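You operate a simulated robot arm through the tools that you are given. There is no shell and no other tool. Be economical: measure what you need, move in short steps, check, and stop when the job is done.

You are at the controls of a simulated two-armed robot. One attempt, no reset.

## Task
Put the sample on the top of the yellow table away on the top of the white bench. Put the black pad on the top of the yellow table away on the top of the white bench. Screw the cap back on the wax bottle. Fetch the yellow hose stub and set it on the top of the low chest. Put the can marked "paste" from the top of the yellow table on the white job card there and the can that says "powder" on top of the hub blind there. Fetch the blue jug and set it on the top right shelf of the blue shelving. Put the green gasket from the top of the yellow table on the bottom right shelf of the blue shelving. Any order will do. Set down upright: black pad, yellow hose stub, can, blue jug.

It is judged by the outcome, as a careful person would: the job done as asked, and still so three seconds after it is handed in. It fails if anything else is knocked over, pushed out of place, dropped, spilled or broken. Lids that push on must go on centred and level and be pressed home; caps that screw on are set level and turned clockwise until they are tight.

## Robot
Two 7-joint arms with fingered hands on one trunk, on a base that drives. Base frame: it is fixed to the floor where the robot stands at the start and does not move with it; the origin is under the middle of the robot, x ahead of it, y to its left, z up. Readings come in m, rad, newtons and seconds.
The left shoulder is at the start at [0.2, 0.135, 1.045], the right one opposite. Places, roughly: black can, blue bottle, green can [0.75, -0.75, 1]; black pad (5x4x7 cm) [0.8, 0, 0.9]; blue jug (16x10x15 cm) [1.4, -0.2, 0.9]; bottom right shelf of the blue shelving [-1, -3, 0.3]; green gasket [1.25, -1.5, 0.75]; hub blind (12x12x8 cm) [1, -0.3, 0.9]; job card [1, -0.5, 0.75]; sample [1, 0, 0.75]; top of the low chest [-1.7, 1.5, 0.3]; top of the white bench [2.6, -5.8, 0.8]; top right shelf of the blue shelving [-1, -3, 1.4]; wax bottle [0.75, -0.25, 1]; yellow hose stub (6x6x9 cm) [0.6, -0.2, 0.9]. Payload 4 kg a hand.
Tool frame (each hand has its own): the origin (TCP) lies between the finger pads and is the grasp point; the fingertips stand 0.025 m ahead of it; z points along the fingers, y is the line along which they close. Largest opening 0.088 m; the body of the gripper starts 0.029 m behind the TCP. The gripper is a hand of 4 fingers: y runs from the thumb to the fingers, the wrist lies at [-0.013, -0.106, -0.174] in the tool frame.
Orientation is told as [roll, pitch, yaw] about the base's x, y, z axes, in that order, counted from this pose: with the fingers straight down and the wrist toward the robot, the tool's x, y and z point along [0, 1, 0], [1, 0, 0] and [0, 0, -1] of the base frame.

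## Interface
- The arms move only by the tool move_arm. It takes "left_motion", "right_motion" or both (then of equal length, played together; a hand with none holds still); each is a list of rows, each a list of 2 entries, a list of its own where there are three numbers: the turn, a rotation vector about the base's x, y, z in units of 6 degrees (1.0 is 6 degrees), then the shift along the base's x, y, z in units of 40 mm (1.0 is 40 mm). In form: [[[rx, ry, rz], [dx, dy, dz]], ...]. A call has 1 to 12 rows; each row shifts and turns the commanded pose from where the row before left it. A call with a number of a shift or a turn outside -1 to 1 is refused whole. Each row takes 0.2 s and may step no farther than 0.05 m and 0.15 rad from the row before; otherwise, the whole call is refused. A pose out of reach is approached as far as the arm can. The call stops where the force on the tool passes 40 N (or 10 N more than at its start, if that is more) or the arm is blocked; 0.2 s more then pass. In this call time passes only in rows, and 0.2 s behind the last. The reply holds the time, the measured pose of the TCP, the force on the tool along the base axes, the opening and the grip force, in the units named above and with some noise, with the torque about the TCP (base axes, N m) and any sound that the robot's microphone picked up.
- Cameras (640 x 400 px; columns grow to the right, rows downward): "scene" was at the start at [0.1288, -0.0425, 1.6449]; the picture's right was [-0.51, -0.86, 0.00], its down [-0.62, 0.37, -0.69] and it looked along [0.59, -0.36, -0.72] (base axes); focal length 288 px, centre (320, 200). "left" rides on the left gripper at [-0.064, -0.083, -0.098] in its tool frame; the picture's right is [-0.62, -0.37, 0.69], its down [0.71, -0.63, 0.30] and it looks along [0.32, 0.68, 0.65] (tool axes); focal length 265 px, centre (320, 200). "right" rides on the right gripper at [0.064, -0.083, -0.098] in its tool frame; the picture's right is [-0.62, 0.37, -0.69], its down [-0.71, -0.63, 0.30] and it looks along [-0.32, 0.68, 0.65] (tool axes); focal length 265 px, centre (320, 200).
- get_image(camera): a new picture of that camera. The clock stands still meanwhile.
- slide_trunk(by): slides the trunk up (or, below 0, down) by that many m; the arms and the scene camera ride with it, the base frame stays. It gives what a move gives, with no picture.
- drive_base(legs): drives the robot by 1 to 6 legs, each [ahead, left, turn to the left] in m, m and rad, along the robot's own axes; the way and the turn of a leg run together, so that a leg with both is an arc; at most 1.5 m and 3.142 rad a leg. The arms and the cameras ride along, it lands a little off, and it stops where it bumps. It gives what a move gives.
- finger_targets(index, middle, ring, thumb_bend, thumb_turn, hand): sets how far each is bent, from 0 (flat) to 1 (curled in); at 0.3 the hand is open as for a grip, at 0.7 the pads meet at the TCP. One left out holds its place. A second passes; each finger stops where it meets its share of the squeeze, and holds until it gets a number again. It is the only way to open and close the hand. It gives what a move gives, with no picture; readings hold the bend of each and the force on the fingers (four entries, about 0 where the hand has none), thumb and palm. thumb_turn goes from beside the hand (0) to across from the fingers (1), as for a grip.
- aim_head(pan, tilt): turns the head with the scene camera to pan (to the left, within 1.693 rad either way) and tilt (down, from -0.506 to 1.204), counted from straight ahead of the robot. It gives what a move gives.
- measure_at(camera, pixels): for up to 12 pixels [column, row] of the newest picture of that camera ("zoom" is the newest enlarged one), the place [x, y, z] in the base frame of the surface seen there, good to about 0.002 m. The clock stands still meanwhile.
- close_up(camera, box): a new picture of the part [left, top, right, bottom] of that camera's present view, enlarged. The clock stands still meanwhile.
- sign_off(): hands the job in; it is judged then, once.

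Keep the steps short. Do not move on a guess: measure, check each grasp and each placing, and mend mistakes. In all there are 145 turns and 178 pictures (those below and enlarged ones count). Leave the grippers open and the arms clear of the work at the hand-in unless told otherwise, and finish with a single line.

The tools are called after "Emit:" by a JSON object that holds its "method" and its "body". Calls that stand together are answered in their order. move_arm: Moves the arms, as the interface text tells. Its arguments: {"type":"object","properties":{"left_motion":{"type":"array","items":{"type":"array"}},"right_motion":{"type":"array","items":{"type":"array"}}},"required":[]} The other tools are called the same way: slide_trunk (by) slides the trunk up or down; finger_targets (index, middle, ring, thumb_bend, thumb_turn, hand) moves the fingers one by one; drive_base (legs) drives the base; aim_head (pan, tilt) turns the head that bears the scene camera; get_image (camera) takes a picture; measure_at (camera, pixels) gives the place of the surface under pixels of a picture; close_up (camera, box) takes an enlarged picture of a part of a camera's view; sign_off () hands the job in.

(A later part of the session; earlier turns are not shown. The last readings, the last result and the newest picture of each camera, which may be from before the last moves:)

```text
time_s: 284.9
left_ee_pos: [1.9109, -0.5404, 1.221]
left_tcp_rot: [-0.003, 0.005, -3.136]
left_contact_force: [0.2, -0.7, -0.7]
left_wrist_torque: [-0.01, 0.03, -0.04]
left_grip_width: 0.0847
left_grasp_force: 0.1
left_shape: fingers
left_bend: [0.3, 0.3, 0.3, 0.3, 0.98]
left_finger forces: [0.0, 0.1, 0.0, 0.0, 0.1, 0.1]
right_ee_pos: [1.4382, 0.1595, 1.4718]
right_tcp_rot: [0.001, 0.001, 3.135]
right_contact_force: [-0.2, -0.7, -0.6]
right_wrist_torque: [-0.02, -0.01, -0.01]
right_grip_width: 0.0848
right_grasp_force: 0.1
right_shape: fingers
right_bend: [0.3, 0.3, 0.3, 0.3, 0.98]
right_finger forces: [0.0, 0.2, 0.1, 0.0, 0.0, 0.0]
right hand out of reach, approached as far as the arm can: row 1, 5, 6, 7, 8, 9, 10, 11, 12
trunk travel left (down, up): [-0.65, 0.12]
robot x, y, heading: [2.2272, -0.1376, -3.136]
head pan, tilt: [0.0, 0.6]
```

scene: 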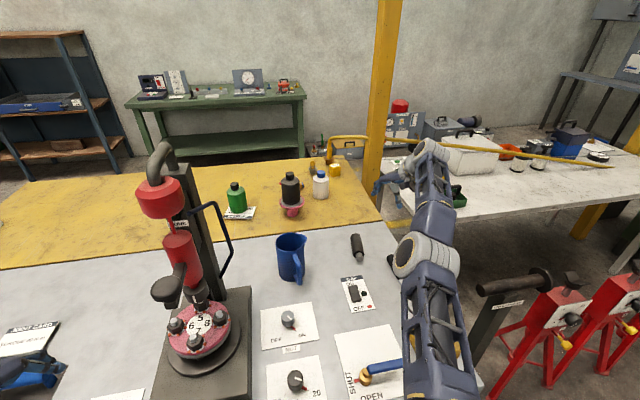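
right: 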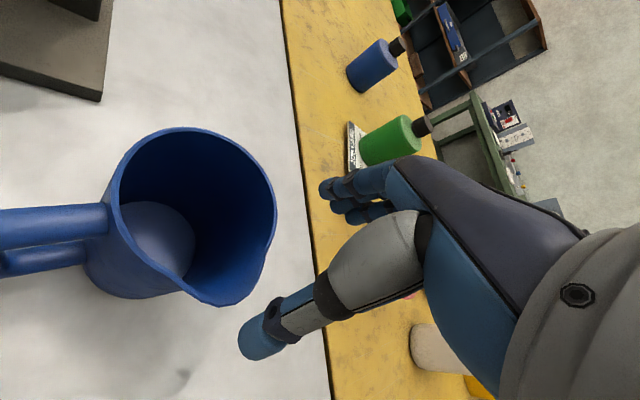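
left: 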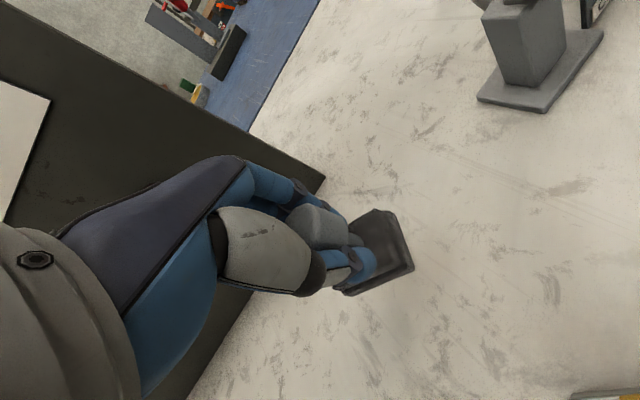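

Emit:
{"method": "move_arm", "body": {"right_motion": [[[0, 0, 0], [0.3, -1, 0]], [[0, 0, 0], [0.3, -1, 0]], [[0, 0, 0], [0.3, -1, 0]], [[0, 0, 0], [0, 1, -0.5]], [[0, 0, 0], [0, 1, -0.5]], [[0, 0, 0], [0, 1, -0.5]], [[0, 0, 0], [0, 1, -0.5]], [[0, 0, 0], [0, 1, -0.5]], [[0, 0, 0], [0, 0, -1]], [[0, 0, 0], [0, 0, -1]], [[0, 0, 0], [0, 0, -1]], [[0, 0, 0], [0, 0, -1]]]}}

Emit:
{"method": "get_image", "body": {"camera": "scene"}}

```text
time_s: 287.6
left_ee_pos: [1.912, -0.5409, 1.2211]
left_tcp_rot: [-0.002, 0.002, -3.136]
left_contact_force: [0.2, 0.2, 0.2]
left_wrist_torque: [-0.01, 0.0, -0.02]
left_grip_width: 0.0846
left_grasp_force: 0.1
left_shape: fingers
left_bend: [0.3, 0.3, 0.3, 0.3, 0.98]
left_finger forces: [0.1, 0.1, 0.0, 0.0, 0.0, 0.0]
right_ee_pos: [1.3684, 0.2812, 1.2933]
right_tcp_rot: [-0.001, 0.003, 3.136]
right_contact_force: [-0.5, -0.4, 1.0]
right_wrist_torque: [-0.02, 0.04, 0.0]
right_grip_width: 0.0847
right_grasp_force: 0.0
right_shape: fingers
right_bend: [0.3, 0.3, 0.3, 0.3, 0.98]
right_finger forces: [0.0, 0.0, 0.0, 0.0, 0.0, 0.0]
right hand out of reach, approached as far as the arm can: row 1, 2, 3, 4, 5, 6, 9, 10, 11, 12
trunk travel left (down, up): [-0.65, 0.12]
robot x, y, heading: [2.2223, -0.1351, -3.135]
head pan, tilt: [0.0, 0.6]
```

```text
45 pictures are left
```

scene: 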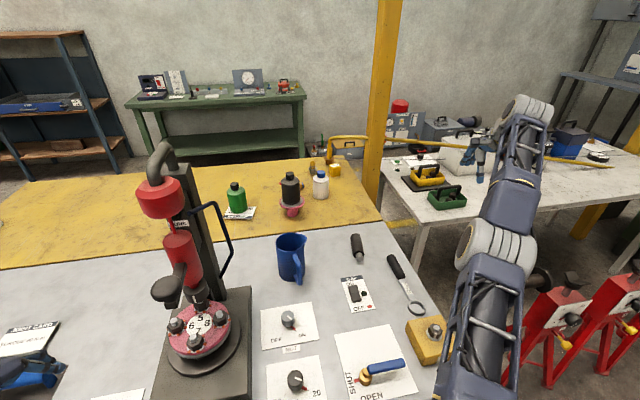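

Arm still held at full stretch. I'll swing it along its arc to the robot's right side, where it should be able to fold.

Emit:
{"method": "move_arm", "body": {"right_motion": [[[0, 0, 0], [0.5, 0.9, 0]], [[0, 0, 0], [0.5, 0.9, 0]], [[0, 0, 0], [0.6, 0.8, 0]], [[0, 0, 0], [0.7, 0.7, 0]], [[0, 0, 0], [0.8, 0.6, 0]], [[0, 0, 0], [0.9, 0.5, 0]], [[0, 0, 0], [1, 0.3, 0]], [[0, 0, 0], [1, 0, 0]], [[0, 0, 0], [1, 0, 0]], [[0, 0, 0], [1, -0.3, 0]], [[0, 0, 0], [1, -0.3, 0]], [[0, 0, 0], [1, -0.3, 0]]]}}

Emit:
{"method": "get_image", "body": {"camera": "scene"}}

```text
time_s: 290.1
left_ee_pos: [1.9099, -0.54, 1.2219]
left_tcp_rot: [0.001, 0.004, -3.135]
left_contact_force: [-0.9, 0.3, 0.0]
left_wrist_torque: [0.01, 0.0, 0.01]
left_grip_width: 0.0846
left_grasp_force: 0.0
left_shape: fingers
left_bend: [0.3, 0.3, 0.3, 0.3, 0.98]
left_finger forces: [0.0, 0.1, 0.1, 0.0, 0.1, 0.1]
right_ee_pos: [1.768, 0.4339, 1.2927]
right_tcp_rot: [0.001, 0.001, 3.138]
right_contact_force: [-0.8, -0.1, 0.3]
right_wrist_torque: [-0.01, 0.02, -0.01]
right_grip_width: 0.0846
right_grasp_force: 0.1
right_shape: fingers
right_bend: [0.3, 0.3, 0.3, 0.3, 0.98]
right_finger forces: [0.0, 0.0, 0.0, 0.0, 0.0, 0.0]
trunk travel left (down, up): [-0.65, 0.12]
robot x, y, heading: [2.2241, -0.1333, -3.137]
head pan, tilt: [0.0, 0.6]
```

```text
44 pictures are left
```

scene: 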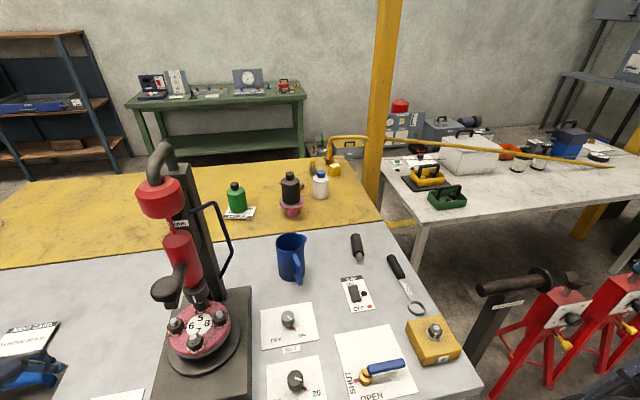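

Arm is free again. I'll shift the base 0.1 m left for better reach, and approach the jug at hand yaw −120° without overstretching.

Emit:
{"method": "drive_base", "body": {"legs": [[0, 0.1, 0]]}}

Emit:
{"method": "move_arm", "body": {"right_motion": [[[0, 0, 1], [-0.45, -0.825, -0.25]], [[0, 0, 1], [-0.45, -0.825, -0.25]], [[0, 0, 1], [-0.45, -0.825, -0.25]], [[0, 0, 1], [-0.45, -0.825, -0.25]], [[0, 0, 1], [-0.45, -0.825, -0.25]], [[0, 0, 1], [-0.45, -0.825, -0.25]], [[0, 0, 1], [-0.45, -0.825, -0.25]], [[0, 0, 1], [-0.45, -0.825, -0.25]], [[0, 0, 1], [-0.45, -0.825, -0.25]], [[0, 0, 1], [-0.45, -0.825, -0.25]]]}}

Emit:
{"method": "move_arm", "body": {"right_motion": [[[0, 0, 0], [-0.75, -0.75, -0.3]], [[0, 0, 0], [-0.75, -0.75, -0.3]], [[0, 0, 0], [-0.75, -0.75, -0.3]], [[0, 0, 0], [-0.75, -0.75, -0.3]], [[0, 0, 0], [-0.75, -0.75, -0.3]], [[0, 0, 0], [-0.75, -0.75, -0.3]], [[0, 0, 0], [-0.75, -0.75, -0.5]]]}}

Emit:
{"method": "get_image", "body": {"camera": "right"}}

```text
time_s: 291.3
left_ee_pos: [1.913, -0.6403, 1.22]
left_tcp_rot: [-0.001, 0.001, -3.135]
left_contact_force: [0.0, -0.4, 1.0]
left_wrist_torque: [-0.04, 0.01, 0.02]
left_grip_width: 0.0847
left_grasp_force: 0.0
left_shape: fingers
left_bend: [0.3, 0.3, 0.3, 0.3, 0.98]
left_finger forces: [0.1, 0.0, 0.0, 0.0, 0.1, 0.0]
right_ee_pos: [1.769, 0.3337, 1.2924]
right_tcp_rot: [-0.001, 0.001, 3.135]
right_contact_force: [0.0, -0.3, 0.2]
right_wrist_torque: [-0.03, -0.01, 0.01]
right_grip_width: 0.0846
right_grasp_force: 0.2
right_shape: fingers
right_bend: [0.3, 0.3, 0.3, 0.3, 0.98]
right_finger forces: [0.1, 0.1, 0.0, 0.0, 0.0, 0.0]
trunk travel left (down, up): [-0.65, 0.12]
robot x, y, heading: [2.2273, -0.2352, -3.13]
head pan, tilt: [0.0, 0.6]
```

```text
time_s: 293.5
left_ee_pos: [1.9114, -0.6418, 1.2208]
left_tcp_rot: [-0.001, 0.001, -3.138]
left_contact_force: [-0.3, -0.7, 0.5]
left_wrist_torque: [-0.01, 0.04, 0.0]
left_grip_width: 0.0846
left_grasp_force: 0.0
left_shape: fingers
left_bend: [0.3, 0.3, 0.3, 0.3, 0.98]
left_finger forces: [0.1, 0.0, 0.0, 0.0, 0.0, 0.0]
right_ee_pos: [1.5874, 0.0025, 1.1924]
right_tcp_rot: [0.0, 0.001, -2.098]
right_contact_force: [-0.1, -0.5, -0.5]
right_wrist_torque: [0.03, 0.05, -0.01]
right_grip_width: 0.0843
right_grasp_force: 0.0
right_shape: fingers
right_bend: [0.3, 0.3, 0.3, 0.3, 0.98]
right_finger forces: [0.1, 0.1, 0.0, 0.0, 0.0, 0.0]
trunk travel left (down, up): [-0.65, 0.12]
robot x, y, heading: [2.2211, -0.2324, -3.136]
head pan, tilt: [0.0, 0.6]
```

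```text
time_s: 295.1
left_ee_pos: [1.9118, -0.6396, 1.2216]
left_tcp_rot: [0.0, 0.001, -3.135]
left_contact_force: [0.6, -0.1, 0.0]
left_wrist_torque: [0.0, 0.03, 0.0]
left_grip_width: 0.0848
left_grasp_force: 0.0
left_shape: fingers
left_bend: [0.3, 0.3, 0.3, 0.3, 0.98]
left_finger forces: [0.0, 0.0, 0.1, 0.0, 0.0, 0.0]
right_ee_pos: [1.3782, -0.2071, 1.1009]
right_tcp_rot: [0.0, 0.0, -2.101]
right_contact_force: [-0.2, 0.7, 0.1]
right_wrist_torque: [0.0, 0.03, 0.01]
right_grip_width: 0.0844
right_grasp_force: 0.1
right_shape: fingers
right_bend: [0.3, 0.3, 0.3, 0.3, 0.98]
right_finger forces: [0.0, 0.0, 0.0, 0.0, 0.0, 0.0]
trunk travel left (down, up): [-0.65, 0.12]
robot x, y, heading: [2.2216, -0.2361, -3.138]
head pan, tilt: [0.0, 0.6]
```

```text
43 pictures are left
```

right: 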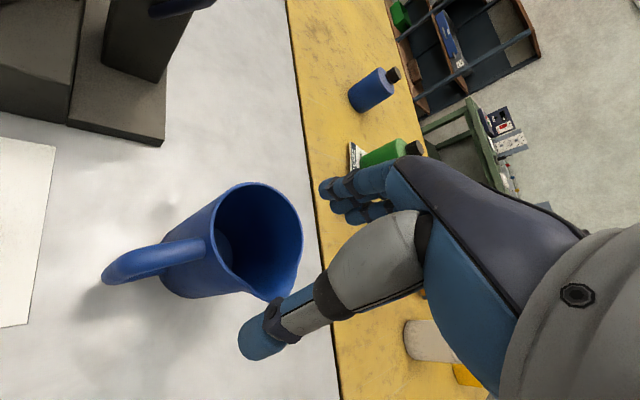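

Positioned as planned. Lower: fingers into the jug, thumb outside (TCP z≈0.978), then close gently.

Emit:
{"method": "move_arm", "body": {"right_motion": [[[0, 0, 0], [-0.11, 0.03, -0.8]], [[0, 0, 0], [0, 0, -0.8]], [[0, 0, 0], [0, 0, -0.8]], [[0, 0, 0], [0, 0, -0.67]]]}}

Emit:
{"method": "get_image", "body": {"camera": "right"}}

```text
time_s: 296.1
left_ee_pos: [1.9122, -0.6403, 1.2208]
left_tcp_rot: [-0.002, 0.001, -3.138]
left_contact_force: [0.3, 0.3, -0.1]
left_wrist_torque: [-0.04, 0.02, -0.05]
left_grip_width: 0.0846
left_grasp_force: 0.0
left_shape: fingers
left_bend: [0.3, 0.3, 0.3, 0.3, 0.98]
left_finger forces: [0.0, 0.0, 0.0, 0.0, 0.0, 0.1]
right_ee_pos: [1.3769, -0.2056, 0.9767]
right_tcp_rot: [0.0, 0.001, -2.102]
right_contact_force: [0.0, -0.5, 0.6]
right_wrist_torque: [0.0, -0.01, -0.04]
right_grip_width: 0.0847
right_grasp_force: 0.1
right_shape: fingers
right_bend: [0.3, 0.3, 0.3, 0.3, 0.98]
right_finger forces: [0.1, 0.1, 0.0, 0.0, 0.0, 0.1]
trunk travel left (down, up): [-0.65, 0.12]
robot x, y, heading: [2.2259, -0.2383, -3.133]
head pan, tilt: [0.0, 0.6]
```

```text
42 pictures are left
```

right: 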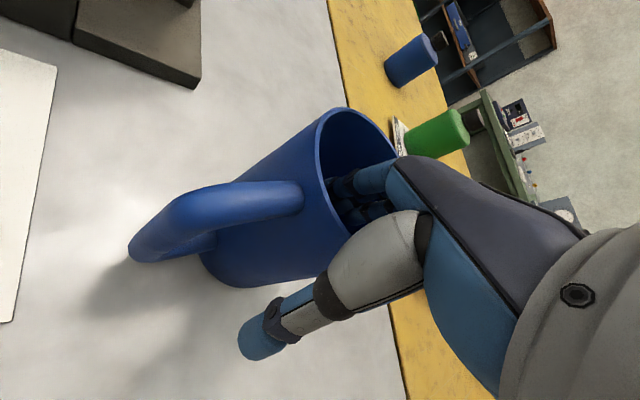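

Fingers are inside, thumb outside. Close firmly.

Emit:
{"method": "finger_targets", "body": {"hand": "right", "index": 0.85, "middle": 0.85, "ring": 0.85, "thumb_bend": 0.85}}

Emit:
{"method": "move_arm", "body": {"right_motion": [[[0, 0, 0], [0, 0, 0.2]], [[0, 0, 0], [0, 0, 0.4]], [[0, 0, 0], [0, 0, 0.6]], [[0, 0, 0], [0, 0, 0]]]}}

Emit:
{"method": "get_image", "body": {"camera": "scene"}}

```text
time_s: 297.1
left_ee_pos: [1.9116, -0.6413, 1.2213]
left_tcp_rot: [-0.001, 0.003, -3.137]
left_contact_force: [-0.2, -0.2, 0.7]
left_wrist_torque: [-0.02, -0.01, 0.01]
left_grip_width: 0.0844
left_grasp_force: 0.2
left_shape: fingers
left_bend: [0.3, 0.3, 0.3, 0.3, 0.98]
left_finger forces: [0.0, 0.0, 0.0, 0.0, 0.0, 0.1]
right_ee_pos: [1.3755, -0.2061, 0.9776]
right_tcp_rot: [0.0, 0.001, -2.101]
right_contact_force: [0.0, 0.1, -0.7]
right_wrist_torque: [0.01, 0.03, -0.01]
right_grip_width: 0.0
right_grasp_force: 18.8
right_shape: fingers
right_bend: [0.76, 0.84, 0.85, 0.77, 0.91]
right_finger forces: [14.0, 6.0, 0.7, 0.0, 17.6, 0.0]
trunk travel left (down, up): [-0.65, 0.12]
robot x, y, heading: [2.2261, -0.237, -3.139]
head pan, tilt: [0.0, 0.6]
```

```text
time_s: 298.1
left_ee_pos: [1.9118, -0.6411, 1.2204]
left_tcp_rot: [-0.001, 0.004, -3.138]
left_contact_force: [0.1, 0.8, 0.2]
left_wrist_torque: [0.04, -0.01, -0.03]
left_grip_width: 0.0845
left_grasp_force: 0.0
left_shape: fingers
left_bend: [0.3, 0.3, 0.3, 0.3, 0.98]
left_finger forces: [0.0, 0.0, 0.1, 0.1, 0.0, 0.0]
right_ee_pos: [1.3747, -0.2062, 1.0269]
right_tcp_rot: [0.001, 0.002, -2.102]
right_contact_force: [0.0, 0.2, -1.3]
right_wrist_torque: [-0.01, -0.02, -0.01]
right_grip_width: 0.0
right_grasp_force: 19.1
right_shape: fingers
right_bend: [0.76, 0.84, 0.85, 0.77, 0.91]
right_finger forces: [13.0, 6.3, 1.3, 0.0, 17.4, 0.0]
trunk travel left (down, up): [-0.65, 0.12]
robot x, y, heading: [2.2232, -0.2369, -3.135]
head pan, tilt: [0.0, 0.6]
```

```text
41 pictures are left
```

scene: 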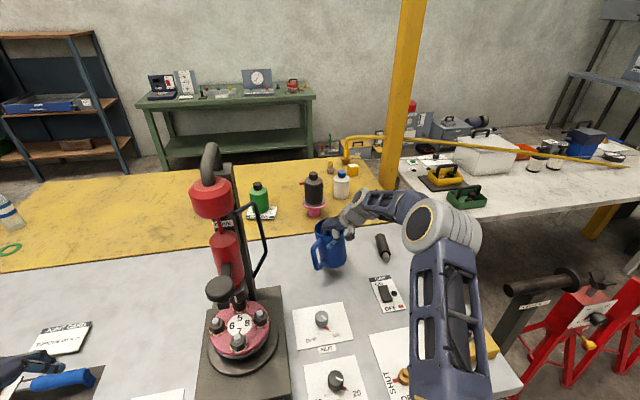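

The jug is light (1.3 N) and held upright. Raise it, draw it in, and back the base away from the table.

Emit:
{"method": "move_arm", "body": {"right_motion": [[[0, 0, 0], [0, 0, 0.8]], [[0, 0, 0], [0, 0, 1]], [[0, 0, 0], [0, 0, 1]], [[0, 0, 0], [0, 0, 1]], [[0, 0, 0], [0.8, 0.4, 0]], [[0, 0, 0], [0.9, 0.4, 0]], [[0, 0, 0], [0.9, 0.4, 0]], [[0, 0, 0], [0.9, 0.4, 0]], [[0, 0, 0], [0.9, 0.4, 0]], [[0, 0, -0.5], [0.9, 0.4, 0]], [[0, 0, -0.5], [0.8, 0.4, 0]], [[0, 0, 0], [0, 0, 0]]]}}

Emit:
{"method": "drive_base", "body": {"legs": [[-0.75, 0, 0], [0, 1.2, 0]]}}

Emit:
{"method": "aim_head", "body": {"pan": 0.5, "tilt": 0.55}}

Emit:
{"method": "get_image", "body": {"camera": "scene"}}

```text
time_s: 300.7
left_ee_pos: [1.9121, -0.6405, 1.2203]
left_tcp_rot: [-0.002, 0.004, -3.137]
left_contact_force: [-0.1, 0.5, 0.5]
left_wrist_torque: [0.04, -0.01, 0.02]
left_grip_width: 0.0844
left_grasp_force: 0.0
left_shape: fingers
left_bend: [0.3, 0.3, 0.3, 0.3, 0.98]
left_finger forces: [0.0, 0.0, 0.1, 0.1, 0.1, 0.0]
right_ee_pos: [1.62, -0.092, 1.1777]
right_tcp_rot: [-0.001, 0.003, -2.207]
right_contact_force: [-0.5, 0.3, -1.1]
right_wrist_torque: [-0.02, -0.04, -0.01]
right_grip_width: 0.0001
right_grasp_force: 18.3
right_shape: fingers
right_bend: [0.77, 0.84, 0.85, 0.77, 0.91]
right_finger forces: [13.5, 6.3, 1.0, 0.0, 17.3, 0.0]
trunk travel left (down, up): [-0.65, 0.12]
robot x, y, heading: [2.2254, -0.2351, -3.14]
head pan, tilt: [0.0, 0.6]
```

```text
time_s: 310.4
left_ee_pos: [2.6725, -1.8195, 1.2206]
left_tcp_rot: [-0.002, 0.004, -3.136]
left_contact_force: [-0.6, -0.4, -0.5]
left_wrist_torque: [-0.01, 0.03, 0.0]
left_grip_width: 0.0844
left_grasp_force: 0.2
left_shape: fingers
left_bend: [0.3, 0.3, 0.3, 0.3, 0.98]
left_finger forces: [0.0, 0.0, 0.0, 0.1, 0.1, 0.1]
right_ee_pos: [2.3766, -1.2731, 1.1781]
right_tcp_rot: [-0.001, 0.001, -2.202]
right_contact_force: [0.7, -0.4, -1.2]
right_wrist_torque: [0.03, -0.01, -0.04]
right_grip_width: 0.0
right_grasp_force: 18.6
right_shape: fingers
right_bend: [0.77, 0.84, 0.85, 0.77, 0.91]
right_finger forces: [13.3, 6.4, 0.9, 0.1, 17.2, 0.0]
trunk travel left (down, up): [-0.65, 0.12]
robot x, y, heading: [2.986, -1.4136, -3.135]
head pan, tilt: [0.0, 0.6]
```

```text
time_s: 311.3
left_ee_pos: [2.6704, -1.8192, 1.2203]
left_tcp_rot: [-0.004, 0.004, -3.135]
left_contact_force: [-0.8, -1.8, 0.0]
left_wrist_torque: [0.01, -0.04, 0.0]
left_grip_width: 0.0845
left_grasp_force: 0.0
left_shape: fingers
left_bend: [0.3, 0.3, 0.3, 0.3, 0.98]
left_finger forces: [0.0, 0.1, 0.0, 0.1, 0.0, 0.1]
right_ee_pos: [2.3767, -1.2728, 1.1771]
right_tcp_rot: [0.0, 0.002, -2.202]
right_contact_force: [0.1, 0.3, -1.8]
right_wrist_torque: [-0.02, -0.01, -0.02]
right_grip_width: 0.0
right_grasp_force: 18.4
right_shape: fingers
right_bend: [0.77, 0.84, 0.85, 0.77, 0.91]
right_finger forces: [13.3, 6.3, 0.9, 0.0, 17.3, 0.0]
trunk travel left (down, up): [-0.65, 0.12]
robot x, y, heading: [2.9811, -1.4159, -3.127]
head pan, tilt: [0.499, 0.55]
```

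```text
40 pictures are left
```

scene: 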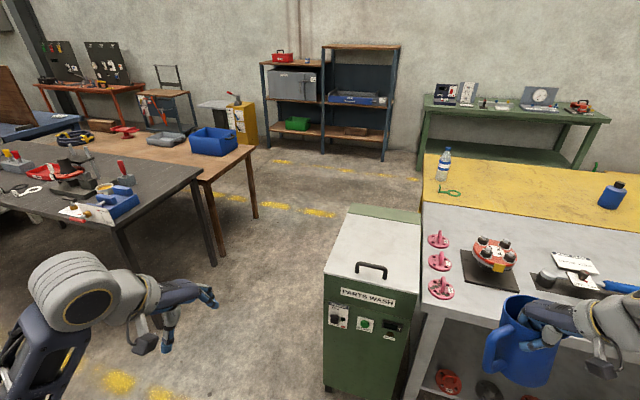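

Emit:
{"method": "close_up", "body": {"camera": "scene", "box": [250, 30, 490, 210]}}

Emit:
{"method": "measure_at", "body": {"camera": "zoom", "pixels": [[480, 400], [520, 395], [548, 385], [505, 330], [460, 310], [400, 55], [230, 55], [280, 270], [240, 245], [330, 265], [285, 170], [360, 340]]}}

Emit:
{"method": "measure_at", "body": {"camera": "scene", "pixels": [[326, 275], [350, 213], [420, 220], [200, 170], [215, 262], [253, 148], [256, 215], [300, 250], [426, 156], [425, 205], [444, 194], [456, 191]]}}

```text
2.22 times, centred on (370, 120) of scene
```

zoom: 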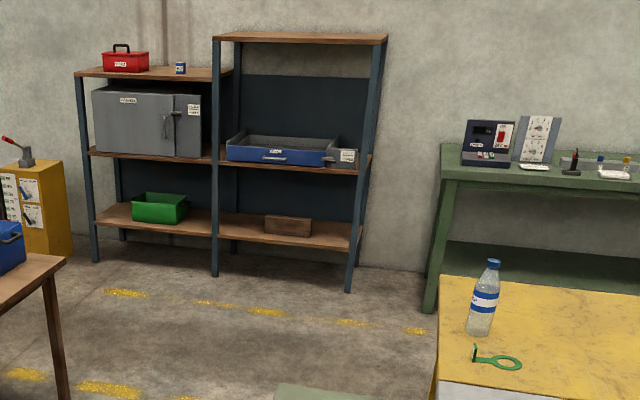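

```text
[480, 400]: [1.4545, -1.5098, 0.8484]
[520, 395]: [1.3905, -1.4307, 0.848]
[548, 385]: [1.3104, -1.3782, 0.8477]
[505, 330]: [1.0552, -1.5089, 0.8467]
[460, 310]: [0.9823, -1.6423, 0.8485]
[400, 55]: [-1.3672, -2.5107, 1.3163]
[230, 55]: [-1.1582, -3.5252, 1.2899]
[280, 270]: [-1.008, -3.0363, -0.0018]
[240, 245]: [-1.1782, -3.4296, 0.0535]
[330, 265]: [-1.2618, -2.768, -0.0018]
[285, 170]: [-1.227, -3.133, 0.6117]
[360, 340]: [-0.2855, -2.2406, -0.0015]
```

```text
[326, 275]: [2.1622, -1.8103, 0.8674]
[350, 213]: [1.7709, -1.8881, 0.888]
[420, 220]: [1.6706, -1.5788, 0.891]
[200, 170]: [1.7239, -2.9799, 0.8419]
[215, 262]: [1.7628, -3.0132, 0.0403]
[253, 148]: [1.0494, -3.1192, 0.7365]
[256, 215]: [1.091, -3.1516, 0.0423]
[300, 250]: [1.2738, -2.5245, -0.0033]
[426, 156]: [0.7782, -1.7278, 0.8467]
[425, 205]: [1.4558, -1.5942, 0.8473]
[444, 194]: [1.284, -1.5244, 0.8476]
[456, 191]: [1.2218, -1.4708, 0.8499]
```

The gap between parts washer (y −1.89) and dark table (y −2.98) is wide enough for the base. Drive through to below the gasket and face it.

Emit:
{"method": "drive_base", "body": {"legs": [[0, 1.02, 0], [0.8, 0, 0], [0.79, 0, 0], [0, 0, -1.575], [0.1, 0, 0]]}}

Emit:
{"method": "aim_head", "body": {"pan": 0.1, "tilt": 0.8}}

Emit:
{"method": "get_image", "body": {"camera": "scene"}}

```text
time_s: 329.0
left_ee_pos: [0.9957, -2.0347, 1.2217]
left_tcp_rot: [-0.001, 0.003, 1.556]
left_contact_force: [0.9, 0.0, 0.2]
left_wrist_torque: [-0.01, -0.01, 0.01]
left_grip_width: 0.0847
left_grasp_force: 0.0
left_shape: fingers
left_bend: [0.3, 0.3, 0.3, 0.3, 0.98]
left_finger forces: [0.0, 0.0, 0.0, 0.0, 0.0, 0.0]
right_ee_pos: [1.549, -1.7523, 1.1782]
right_tcp_rot: [0.001, 0.004, 2.487]
right_contact_force: [0.0, 0.3, -2.1]
right_wrist_torque: [-0.05, -0.03, -0.02]
right_grip_width: 0.0
right_grasp_force: 17.1
right_shape: fingers
right_bend: [0.77, 0.84, 0.85, 0.78, 0.91]
right_finger forces: [11.9, 5.9, 0.7, 0.0, 15.6, 0.1]
trunk travel left (down, up): [-0.65, 0.12]
robot x, y, heading: [1.392, -2.354, 1.556]
head pan, tilt: [0.499, 0.55]
```

```text
time_s: 329.9
left_ee_pos: [0.9964, -2.0335, 1.2221]
left_tcp_rot: [-0.002, 0.003, 1.557]
left_contact_force: [0.2, 0.2, 0.6]
left_wrist_torque: [0.02, 0.0, -0.01]
left_grip_width: 0.0845
left_grasp_force: 0.1
left_shape: fingers
left_bend: [0.3, 0.3, 0.3, 0.3, 0.98]
left_finger forces: [0.1, 0.0, 0.1, 0.1, 0.0, 0.0]
right_ee_pos: [1.5497, -1.7516, 1.1775]
right_tcp_rot: [-0.001, 0.002, 2.487]
right_contact_force: [0.1, -1.1, -2.0]
right_wrist_torque: [-0.03, 0.0, -0.04]
right_grip_width: 0.0
right_grasp_force: 16.6
right_shape: fingers
right_bend: [0.77, 0.84, 0.85, 0.78, 0.91]
right_finger forces: [12.0, 5.8, 0.6, 0.1, 15.6, 0.0]
trunk travel left (down, up): [-0.65, 0.12]
robot x, y, heading: [1.3939, -2.3522, 1.558]
head pan, tilt: [0.099, 0.799]
```

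```text
38 pictures are left
```

scene: 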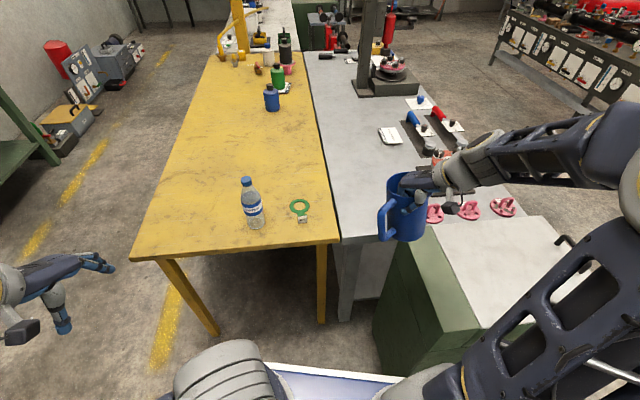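

Clear view. Zoom on the gasket and measure it.

Emit:
{"method": "close_up", "body": {"camera": "scene", "box": [268, 185, 332, 225]}}

Emit:
{"method": "measure_at", "body": {"camera": "zoom", "pixels": [[220, 180], [410, 180], [310, 140], [310, 245], [320, 320], [350, 320], [330, 350], [345, 300], [300, 330], [385, 330], [340, 270], [310, 200]]}}

```text
10.00 times, centred on (300, 205) of scene
```

zoom: 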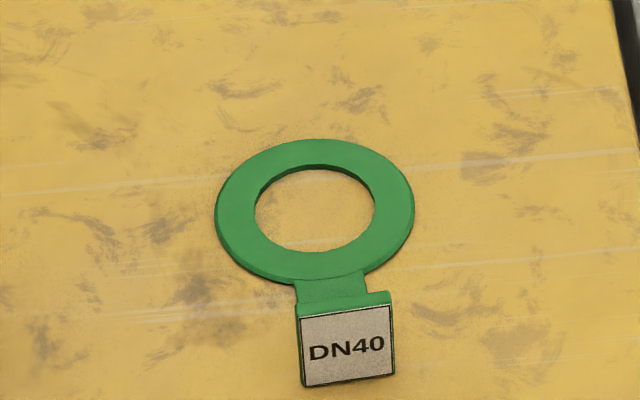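

```text
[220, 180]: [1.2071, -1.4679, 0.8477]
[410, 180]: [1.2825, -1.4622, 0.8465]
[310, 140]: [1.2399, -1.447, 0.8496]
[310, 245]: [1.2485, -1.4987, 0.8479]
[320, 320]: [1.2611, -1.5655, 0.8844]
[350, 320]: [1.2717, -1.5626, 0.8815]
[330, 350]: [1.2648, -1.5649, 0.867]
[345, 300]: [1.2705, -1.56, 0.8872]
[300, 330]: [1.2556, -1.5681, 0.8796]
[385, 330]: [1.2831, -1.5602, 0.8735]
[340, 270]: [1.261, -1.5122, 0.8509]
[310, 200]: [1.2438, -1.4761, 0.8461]
```

Tab: centre (1.269,−1.564), top z 0.888, face turned 16°. Bring the left hand above it.

Emit:
{"method": "move_arm", "body": {"left_motion": [[[0, 0, 0.236], [0.565, 0.996, -0.2]], [[0, 0, 0.236], [0.565, 0.996, -0.2]], [[0, 0, 0.236], [0.565, 0.996, -0.2]], [[0, 0, 0.236], [0.565, 0.996, -0.2]], [[0, 0, 0.236], [0.565, 0.996, -0.2]], [[0, 0, 0.236], [0.565, 0.996, -0.2]], [[0, 0, 0.236], [0.565, 0.996, -0.2]], [[0, 0, 0.236], [0.565, 0.996, -0.2]], [[0, 0, 0.236], [0.565, 0.996, -0.2]], [[0, 0, 0.236], [0.565, 0.996, -0.2]], [[0, 0, 0.236], [0.565, 0.996, -0.2]], [[0, 0, 0.236], [0.565, 0.996, -0.2]]]}}

Emit:
{"method": "move_arm", "body": {"left_motion": [[[0, 0, 0], [0, 0, -1]], [[0, 0, 0], [0, 0, -1]], [[0, 0, 0], [0, 0, -1]]]}}

Emit:
{"method": "get_image", "body": {"camera": "left"}}

```text
time_s: 332.5
left_ee_pos: [1.267, -1.556, 1.1259]
left_tcp_rot: [-0.004, 0.002, 1.854]
left_contact_force: [-0.3, -0.5, 0.5]
left_wrist_torque: [0.0, 0.02, 0.02]
left_grip_width: 0.0848
left_grasp_force: 0.0
left_shape: fingers
left_bend: [0.3, 0.3, 0.3, 0.3, 0.98]
left_finger forces: [0.0, 0.0, 0.0, 0.1, 0.0, 0.0]
right_ee_pos: [1.5475, -1.7524, 1.178]
right_tcp_rot: [0.0, 0.002, 2.488]
right_contact_force: [-0.1, 0.2, -0.6]
right_wrist_torque: [-0.03, -0.02, 0.01]
right_grip_width: 0.0002
right_grasp_force: 16.5
right_shape: fingers
right_bend: [0.77, 0.84, 0.85, 0.78, 0.91]
right_finger forces: [12.0, 6.0, 0.7, 0.0, 15.6, 0.0]
trunk travel left (down, up): [-0.65, 0.12]
robot x, y, heading: [1.3942, -2.3543, 1.556]
head pan, tilt: [0.099, 0.799]
```

```text
time_s: 333.3
left_ee_pos: [1.2654, -1.5584, 1.0056]
left_tcp_rot: [-0.001, 0.003, 1.855]
left_contact_force: [-0.4, 0.2, 0.6]
left_wrist_torque: [-0.01, -0.03, 0.0]
left_grip_width: 0.0841
left_grasp_force: 0.2
left_shape: fingers
left_bend: [0.3, 0.3, 0.3, 0.3, 0.98]
left_finger forces: [0.1, 0.1, 0.0, 0.1, 0.0, 0.0]
right_ee_pos: [1.5478, -1.7523, 1.1781]
right_tcp_rot: [0.0, 0.001, 2.488]
right_contact_force: [0.4, 1.0, -1.4]
right_wrist_torque: [0.02, -0.01, 0.01]
right_grip_width: 0.0001
right_grasp_force: 17.1
right_shape: fingers
right_bend: [0.77, 0.84, 0.85, 0.78, 0.91]
right_finger forces: [12.0, 5.9, 0.8, 0.0, 15.6, 0.0]
trunk travel left (down, up): [-0.65, 0.12]
robot x, y, heading: [1.3947, -2.357, 1.559]
head pan, tilt: [0.099, 0.799]
```

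```text
36 pictures are left
```

left: 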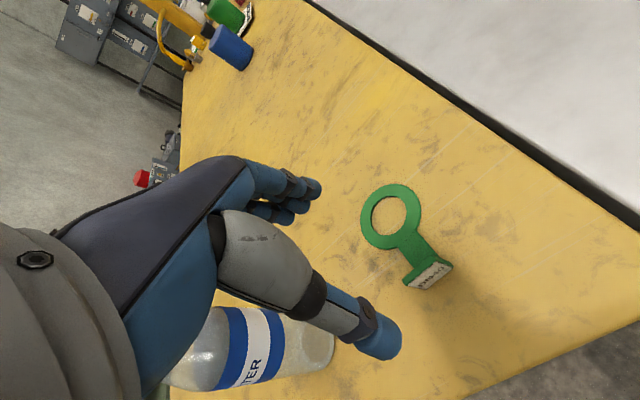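

Emit:
{"method": "measure_at", "body": {"camera": "left", "pixels": [[325, 345], [290, 330], [250, 315], [225, 330], [190, 370], [428, 262], [445, 268], [412, 282], [408, 275]]}}

```text
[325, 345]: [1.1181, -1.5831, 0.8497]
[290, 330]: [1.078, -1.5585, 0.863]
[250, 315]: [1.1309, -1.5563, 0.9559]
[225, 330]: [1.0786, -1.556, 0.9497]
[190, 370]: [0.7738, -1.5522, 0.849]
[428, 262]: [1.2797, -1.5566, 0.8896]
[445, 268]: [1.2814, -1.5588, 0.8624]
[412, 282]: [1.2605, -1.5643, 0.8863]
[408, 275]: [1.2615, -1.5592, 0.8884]
```

The water bottle is 9 cm clear. Lower onto the tab and grip.

Emit:
{"method": "move_arm", "body": {"left_motion": [[[0, 0, 0], [0.05, 0.12, -0.9]], [[0, 0, 0], [0, 0, -1]], [[0, 0, 0], [0, 0, -0.9]], [[0, 0, 0], [0, 0, -0.28]]]}}

Emit:
{"method": "finger_targets", "body": {"hand": "left", "index": 0.85, "middle": 0.85, "ring": 0.85, "thumb_bend": 0.82}}

Emit:
{"method": "move_arm", "body": {"left_motion": [[[0, 0, 0], [0, 0, 0.4]], [[0, 0, 0], [0, 0, 0.8]], [[0, 0, 0], [0, 0, 1]], [[0, 0, 0], [0, 0, 1]], [[0, 0, 0], [0, 0, 1]], [[0, 0, 0], [0, 0, 1]]]}}

Emit:
{"method": "get_image", "body": {"camera": "left"}}

```text
time_s: 334.3
left_ee_pos: [1.2694, -1.5525, 0.8814]
left_tcp_rot: [-0.001, 0.002, 1.854]
left_contact_force: [-0.3, 0.0, 0.6]
left_wrist_torque: [0.03, 0.01, 0.02]
left_grip_width: 0.0847
left_grasp_force: 0.1
left_shape: fingers
left_bend: [0.3, 0.3, 0.3, 0.3, 0.98]
left_finger forces: [0.1, 0.1, 0.1, 0.1, 0.1, 0.0]
right_ee_pos: [1.5484, -1.7519, 1.1775]
right_tcp_rot: [0.001, 0.001, 2.487]
right_contact_force: [-0.2, -0.9, -0.7]
right_wrist_torque: [-0.02, 0.0, 0.01]
right_grip_width: 0.0001
right_grasp_force: 16.6
right_shape: fingers
right_bend: [0.77, 0.84, 0.85, 0.78, 0.91]
right_finger forces: [12.0, 5.9, 0.7, 0.1, 15.5, 0.1]
trunk travel left (down, up): [-0.65, 0.12]
robot x, y, heading: [1.3943, -2.3552, 1.558]
head pan, tilt: [0.099, 0.799]
```

```text
time_s: 335.3
left_ee_pos: [1.2691, -1.5532, 0.8816]
left_tcp_rot: [-0.001, 0.004, 1.855]
left_contact_force: [1.2, 0.8, -0.7]
left_wrist_torque: [-0.02, 0.0, -0.04]
left_grip_width: 0.0001
left_grasp_force: 13.8
left_shape: fingers
left_bend: [0.73, 0.85, 0.85, 0.73, 0.92]
left_finger forces: [11.0, 2.9, 0.0, 0.0, 13.9, 0.0]
right_ee_pos: [1.5489, -1.7513, 1.1776]
right_tcp_rot: [0.0, 0.002, 2.488]
right_contact_force: [-0.3, -0.2, -2.0]
right_wrist_torque: [0.02, 0.0, -0.02]
right_grip_width: 0.0002
right_grasp_force: 17.1
right_shape: fingers
right_bend: [0.77, 0.84, 0.85, 0.78, 0.91]
right_finger forces: [12.0, 5.9, 0.7, 0.0, 15.5, 0.0]
trunk travel left (down, up): [-0.65, 0.12]
robot x, y, heading: [1.3958, -2.3586, 1.552]
head pan, tilt: [0.099, 0.799]
```

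```text
time_s: 336.7
left_ee_pos: [1.2695, -1.5525, 1.0898]
left_tcp_rot: [0.0, 0.003, 1.853]
left_contact_force: [-0.1, 0.4, -0.8]
left_wrist_torque: [-0.01, 0.0, -0.01]
left_grip_width: 0.0003
left_grasp_force: 13.2
left_shape: fingers
left_bend: [0.73, 0.85, 0.85, 0.74, 0.92]
left_finger forces: [11.0, 2.1, 0.1, 0.0, 13.2, 0.0]
right_ee_pos: [1.5485, -1.7517, 1.1779]
right_tcp_rot: [0.001, 0.001, 2.488]
right_contact_force: [-0.1, -0.9, -1.4]
right_wrist_torque: [-0.03, -0.01, 0.0]
right_grip_width: 0.0
right_grasp_force: 17.7
right_shape: fingers
right_bend: [0.77, 0.84, 0.85, 0.78, 0.91]
right_finger forces: [12.1, 5.8, 0.7, 0.1, 15.6, 0.0]
trunk travel left (down, up): [-0.65, 0.12]
robot x, y, heading: [1.394, -2.3565, 1.558]
head pan, tilt: [0.099, 0.799]
```

```text
35 pictures are left
```

left: 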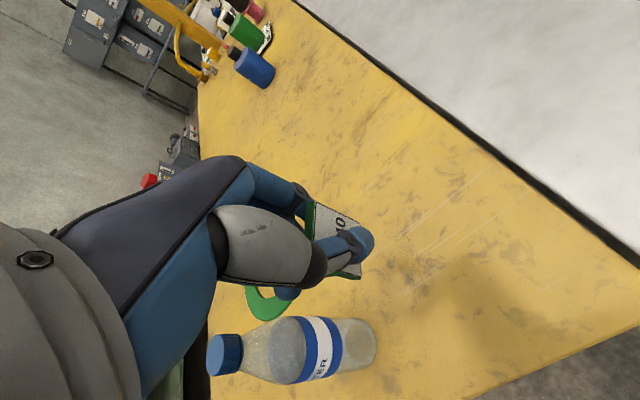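

The gasket is held (it swung sideways in the grip, which is fine). Now to the blue shelving: back up, turn to face −x and drive across the aisle.

Emit:
{"method": "drive_base", "body": {"legs": [[-0.1, 0, 0], [0, 0, 1.58], [1.2, 0.1, 0], [0, 0.38, 0]]}}

Emit:
{"method": "aim_head", "body": {"pan": 0, "tilt": 0.3}}

Emit:
{"method": "get_image", "body": {"camera": "scene"}}

```text
time_s: 349.3
left_ee_pos: [-0.604, -3.0569, 1.0889]
left_tcp_rot: [-0.003, 0.002, -2.849]
left_contact_force: [0.0, 0.2, 0.1]
left_wrist_torque: [0.0, -0.03, 0.0]
left_grip_width: 0.0
left_grasp_force: 12.0
left_shape: fingers
left_bend: [0.74, 0.85, 0.85, 0.74, 0.92]
left_finger forces: [10.8, 1.7, 0.1, 0.1, 12.5, 0.1]
right_ee_pos: [-0.4074, -2.7772, 1.1789]
right_tcp_rot: [0.001, 0.001, -2.215]
right_contact_force: [0.2, 0.3, -0.7]
right_wrist_torque: [0.03, -0.07, -0.02]
right_grip_width: 0.0
right_grasp_force: 15.3
right_shape: fingers
right_bend: [0.77, 0.84, 0.85, 0.78, 0.91]
right_finger forces: [11.2, 5.5, 0.3, 0.0, 14.0, 0.0]
trunk travel left (down, up): [-0.65, 0.12]
robot x, y, heading: [0.1967, -2.9236, 3.14]
head pan, tilt: [0.099, 0.799]
```

```text
time_s: 350.2
left_ee_pos: [-0.6043, -3.0571, 1.0896]
left_tcp_rot: [-0.001, 0.002, -2.847]
left_contact_force: [-0.7, 0.1, -0.4]
left_wrist_torque: [0.0, -0.01, 0.0]
left_grip_width: 0.0
left_grasp_force: 12.7
left_shape: fingers
left_bend: [0.74, 0.85, 0.85, 0.74, 0.92]
left_finger forces: [10.9, 1.7, 0.0, 0.1, 12.6, 0.1]
right_ee_pos: [-0.4066, -2.7764, 1.1781]
right_tcp_rot: [-0.002, 0.001, -2.215]
right_contact_force: [-0.1, 0.8, -2.4]
right_wrist_torque: [0.03, 0.03, 0.02]
right_grip_width: 0.0
right_grasp_force: 16.2
right_shape: fingers
right_bend: [0.77, 0.84, 0.85, 0.78, 0.91]
right_finger forces: [11.2, 5.5, 0.3, 0.0, 13.9, 0.0]
trunk travel left (down, up): [-0.65, 0.12]
robot x, y, heading: [0.1985, -2.9249, 3.14]
head pan, tilt: [0.0, 0.3]
```

```text
34 pictures are left
```

scene: 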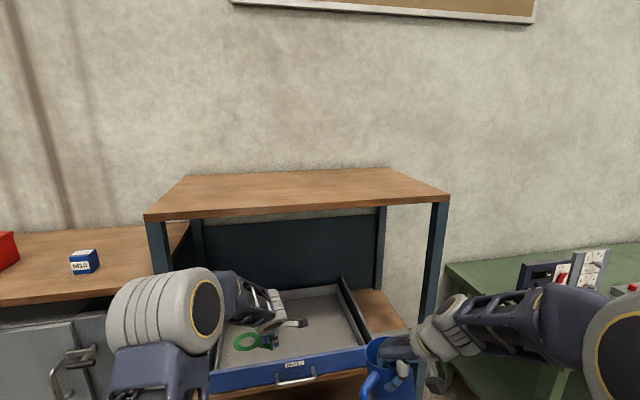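

Emit:
{"method": "measure_at", "body": {"camera": "scene", "pixels": [[150, 216], [444, 198], [300, 205], [190, 178], [385, 172], [300, 190], [390, 190], [300, 375], [225, 385], [350, 355], [440, 230], [250, 342]]}}

```text
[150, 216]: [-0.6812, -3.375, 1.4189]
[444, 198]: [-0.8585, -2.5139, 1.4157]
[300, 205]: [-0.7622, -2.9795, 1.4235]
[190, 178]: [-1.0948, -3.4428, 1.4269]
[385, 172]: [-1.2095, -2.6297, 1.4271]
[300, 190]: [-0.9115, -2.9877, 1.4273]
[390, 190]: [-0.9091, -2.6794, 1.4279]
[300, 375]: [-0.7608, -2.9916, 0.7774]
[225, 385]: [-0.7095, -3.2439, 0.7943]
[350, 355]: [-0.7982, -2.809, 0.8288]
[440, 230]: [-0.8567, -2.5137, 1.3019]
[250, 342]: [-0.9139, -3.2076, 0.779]
```

Top shelf: z 1.4275, front edge x≈−0.68…−0.86. I'll place the gasket first: draw both hands in a little, lower the trunk by 0.6 m, and look into the bottom shelf.

Emit:
{"method": "move_arm", "body": {"right_motion": [[[0, 0, 0], [0.6, 0.6, 0]], [[0, 0, 0], [0.6, 0.6, 0]], [[0, 0, 0], [0.6, 0.6, 0]], [[0, 0, 0], [0.6, 0.6, 0]], [[0, 0, 0], [0, 0, 0]]], "left_motion": [[[0, 0, 0], [0.9, 0, 0]], [[0, 0, 0], [0.9, 0, 0]], [[0, 0, 0], [0.9, 0, 0]], [[0, 0, 0], [0.9, 0, 0]], [[0, 0, 0], [0.6, 0, 0]]]}}

Emit:
{"method": "slide_trunk", "body": {"by": -0.6}}

Emit:
{"method": "aim_head", "body": {"pan": 0.1, "tilt": 0.55}}

Emit:
{"method": "get_image", "body": {"camera": "scene"}}

```text
time_s: 351.4
left_ee_pos: [-0.4356, -3.0574, 1.0903]
left_tcp_rot: [0.0, 0.001, -2.851]
left_contact_force: [0.5, -0.1, -0.1]
left_wrist_torque: [0.05, -0.01, -0.02]
left_grip_width: 0.0001
left_grasp_force: 13.3
left_shape: fingers
left_bend: [0.74, 0.85, 0.85, 0.74, 0.92]
left_finger forces: [11.2, 1.9, 0.0, 0.0, 13.1, 0.1]
right_ee_pos: [-0.3101, -2.6796, 1.1771]
right_tcp_rot: [0.002, 0.001, -2.214]
right_contact_force: [-0.7, 0.6, -1.9]
right_wrist_torque: [-0.02, 0.0, 0.01]
right_grip_width: 0.0
right_grasp_force: 15.8
right_shape: fingers
right_bend: [0.77, 0.84, 0.85, 0.78, 0.91]
right_finger forces: [11.8, 5.4, 0.2, 0.0, 14.0, 0.0]
trunk travel left (down, up): [-0.65, 0.12]
robot x, y, heading: [0.1947, -2.9242, 3.137]
head pan, tilt: [0.0, 0.3]
```

```text
refused: -0.6 is not a number from -0.4 to 0.4
```

```text
time_s: 352.2
left_ee_pos: [-0.4361, -3.0588, 1.0897]
left_tcp_rot: [-0.001, 0.001, -2.848]
left_contact_force: [0.5, 0.2, -0.2]
left_wrist_torque: [0.03, 0.01, -0.01]
left_grip_width: 0.0
left_grasp_force: 13.3
left_shape: fingers
left_bend: [0.74, 0.85, 0.85, 0.74, 0.92]
left_finger forces: [11.1, 1.8, 0.0, 0.0, 12.9, 0.1]
right_ee_pos: [-0.3119, -2.6795, 1.1773]
right_tcp_rot: [0.0, 0.004, -2.215]
right_contact_force: [0.0, -0.3, -1.6]
right_wrist_torque: [0.03, -0.03, 0.01]
right_grip_width: 0.0
right_grasp_force: 15.9
right_shape: fingers
right_bend: [0.77, 0.84, 0.85, 0.78, 0.91]
right_finger forces: [11.9, 5.4, 0.3, 0.0, 14.0, 0.0]
trunk travel left (down, up): [-0.65, 0.12]
robot x, y, heading: [0.1965, -2.9245, 3.141]
head pan, tilt: [0.099, 0.55]
```

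```text
33 pictures are left
```

scene: 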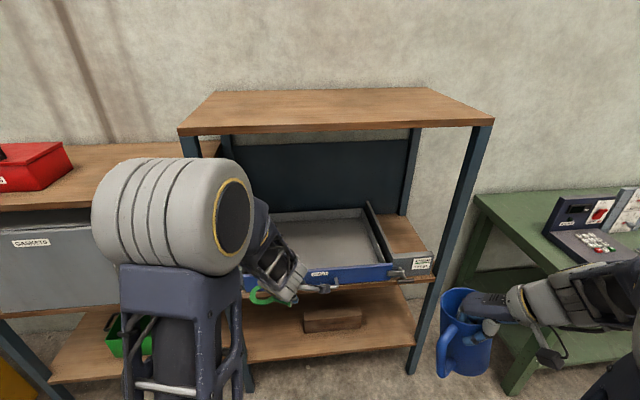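

Emit:
{"method": "measure_at", "body": {"camera": "scene", "pixels": [[380, 325], [300, 345], [395, 340], [270, 345], [333, 330], [310, 320], [362, 318], [415, 345], [400, 275], [445, 350], [350, 282], [300, 290]]}}

Emit:
{"method": "slide_trunk", "body": {"by": -0.3}}

Emit:
{"method": "slide_trunk", "body": {"by": -0.3}}

Emit:
{"method": "get_image", "body": {"camera": "left"}}

```text
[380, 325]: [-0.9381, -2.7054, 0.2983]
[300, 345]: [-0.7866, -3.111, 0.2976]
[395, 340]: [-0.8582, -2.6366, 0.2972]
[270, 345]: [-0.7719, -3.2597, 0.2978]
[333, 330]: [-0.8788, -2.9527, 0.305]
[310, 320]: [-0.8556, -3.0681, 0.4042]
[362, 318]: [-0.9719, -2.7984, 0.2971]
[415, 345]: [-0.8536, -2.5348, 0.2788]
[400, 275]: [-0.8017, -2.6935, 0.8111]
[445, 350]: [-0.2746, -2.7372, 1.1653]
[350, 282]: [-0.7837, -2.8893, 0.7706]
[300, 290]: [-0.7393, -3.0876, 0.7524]
```

```text
time_s: 355.2
left_ee_pos: [-0.4364, -3.0583, 0.79]
left_tcp_rot: [0.001, 0.002, -2.848]
left_contact_force: [0.8, 0.0, 0.2]
left_wrist_torque: [0.01, 0.01, 0.0]
left_grip_width: 0.0
left_grasp_force: 13.3
left_shape: fingers
left_bend: [0.74, 0.85, 0.85, 0.74, 0.92]
left_finger forces: [11.1, 1.7, 0.0, 0.0, 13.0, 0.0]
right_ee_pos: [-0.313, -2.6798, 0.8769]
right_tcp_rot: [0.0, 0.001, -2.214]
right_contact_force: [0.1, -0.5, -1.1]
right_wrist_torque: [-0.02, -0.03, 0.02]
right_grip_width: 0.0003
right_grasp_force: 15.9
right_shape: fingers
right_bend: [0.77, 0.84, 0.85, 0.78, 0.91]
right_finger forces: [11.7, 5.4, 0.1, 0.0, 13.9, 0.0]
trunk travel left (down, up): [-0.35, 0.42]
robot x, y, heading: [0.1925, -2.9246, 3.14]
head pan, tilt: [0.099, 0.55]
```

```text
time_s: 358.2
left_ee_pos: [-0.4351, -3.0558, 0.4896]
left_tcp_rot: [-0.001, 0.003, -2.848]
left_contact_force: [-0.5, -0.1, -0.3]
left_wrist_torque: [0.0, 0.02, 0.06]
left_grip_width: 0.0001
left_grasp_force: 13.1
left_shape: fingers
left_bend: [0.74, 0.85, 0.85, 0.74, 0.92]
left_finger forces: [11.1, 1.8, 0.0, 0.1, 12.9, 0.0]
right_ee_pos: [-0.3121, -2.6805, 0.5774]
right_tcp_rot: [-0.001, 0.002, -2.216]
right_contact_force: [-0.2, -0.3, -2.5]
right_wrist_torque: [0.0, 0.0, -0.01]
right_grip_width: 0.0001
right_grasp_force: 15.9
right_shape: fingers
right_bend: [0.77, 0.84, 0.85, 0.78, 0.91]
right_finger forces: [11.7, 5.4, 0.1, 0.0, 14.0, 0.1]
trunk travel left (down, up): [-0.05, 0.72]
robot x, y, heading: [0.1971, -2.9247, 3.137]
head pan, tilt: [0.099, 0.55]
```

```text
32 pictures are left
```

left: 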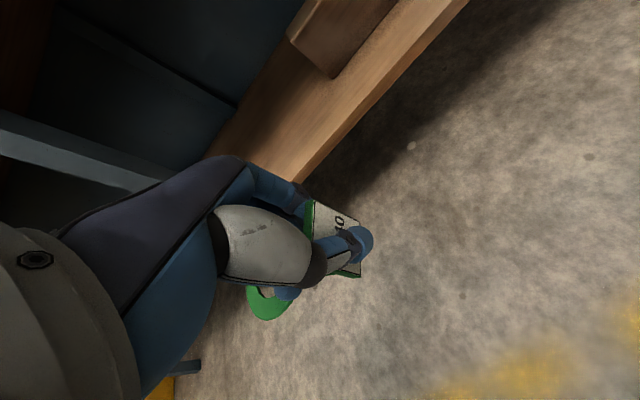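

Bottom shelf top is z 0.298; the free place is left of the brown block at about (−0.84,−3.2). Shift the left hand to y −3.2, z 0.43, then drive ahead 0.3 m.

Emit:
{"method": "move_arm", "body": {"left_motion": [[[0, 0, 0], [0, -0.9, -0.3]], [[0, 0, 0], [0, -0.9, -0.3]], [[0, 0, 0], [0, -0.9, -0.3]], [[0, 0, 0], [0, -0.9, -0.3]]]}}

Emit:
{"method": "drive_base", "body": {"legs": [[0.3, 0, 0]]}}

Emit:
{"method": "get_image", "body": {"camera": "left"}}

Emit:
{"method": "get_image", "body": {"camera": "scene"}}

```text
time_s: 359.2
left_ee_pos: [-0.4362, -3.2, 0.4402]
left_tcp_rot: [0.001, 0.002, -2.852]
left_contact_force: [-0.6, 0.0, -0.8]
left_wrist_torque: [0.01, 0.01, -0.03]
left_grip_width: 0.0003
left_grasp_force: 13.5
left_shape: fingers
left_bend: [0.74, 0.85, 0.85, 0.74, 0.92]
left_finger forces: [11.2, 1.8, 0.0, 0.0, 12.9, 0.0]
right_ee_pos: [-0.3112, -2.6795, 0.5775]
right_tcp_rot: [-0.001, 0.002, -2.217]
right_contact_force: [1.2, -0.6, -0.8]
right_wrist_torque: [0.03, -0.05, -0.01]
right_grip_width: 0.0
right_grasp_force: 15.5
right_shape: fingers
right_bend: [0.77, 0.84, 0.85, 0.78, 0.91]
right_finger forces: [11.8, 5.4, 0.1, 0.0, 14.1, 0.1]
trunk travel left (down, up): [-0.05, 0.72]
robot x, y, heading: [0.2, -2.9249, 3.14]
head pan, tilt: [0.099, 0.55]
```

```text
time_s: 361.2
left_ee_pos: [-0.7367, -3.1982, 0.4412]
left_tcp_rot: [0.0, 0.004, -2.849]
left_contact_force: [0.8, 0.1, 0.1]
left_wrist_torque: [0.0, 0.01, -0.01]
left_grip_width: 0.0001
left_grasp_force: 13.9
left_shape: fingers
left_bend: [0.74, 0.85, 0.85, 0.74, 0.92]
left_finger forces: [11.4, 1.8, 0.1, 0.1, 13.2, 0.0]
right_ee_pos: [-0.6104, -2.6795, 0.5771]
right_tcp_rot: [0.0, 0.002, -2.217]
right_contact_force: [-0.7, -0.4, -3.1]
right_wrist_torque: [0.0, -0.01, -0.01]
right_grip_width: 0.0001
right_grasp_force: 15.9
right_shape: fingers
right_bend: [0.77, 0.84, 0.85, 0.78, 0.91]
right_finger forces: [11.8, 5.3, 0.1, 0.0, 14.0, 0.0]
trunk travel left (down, up): [-0.05, 0.72]
robot x, y, heading: [-0.1018, -2.9215, 3.142]
head pan, tilt: [0.099, 0.55]
```

```text
31 pictures are left
```

left: 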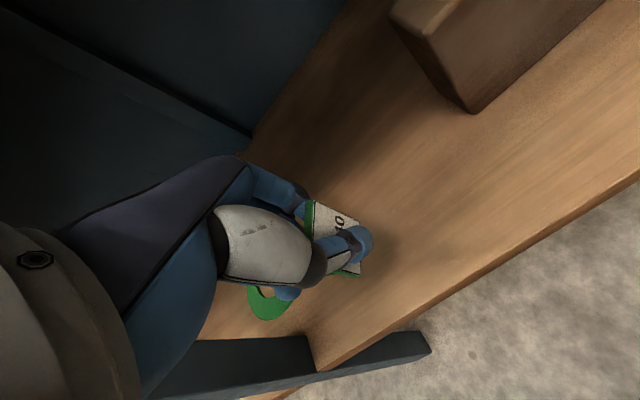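

```text
30 pictures are left
```

scene: 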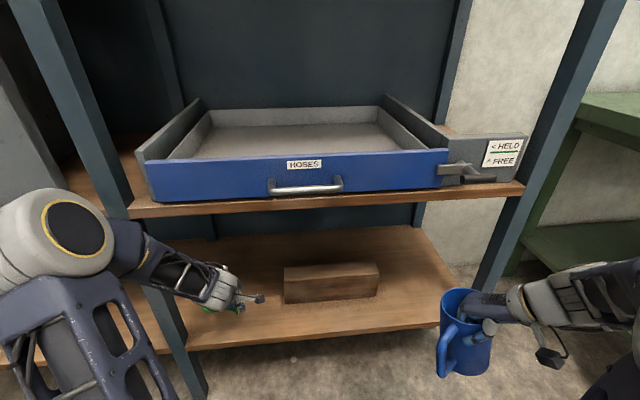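

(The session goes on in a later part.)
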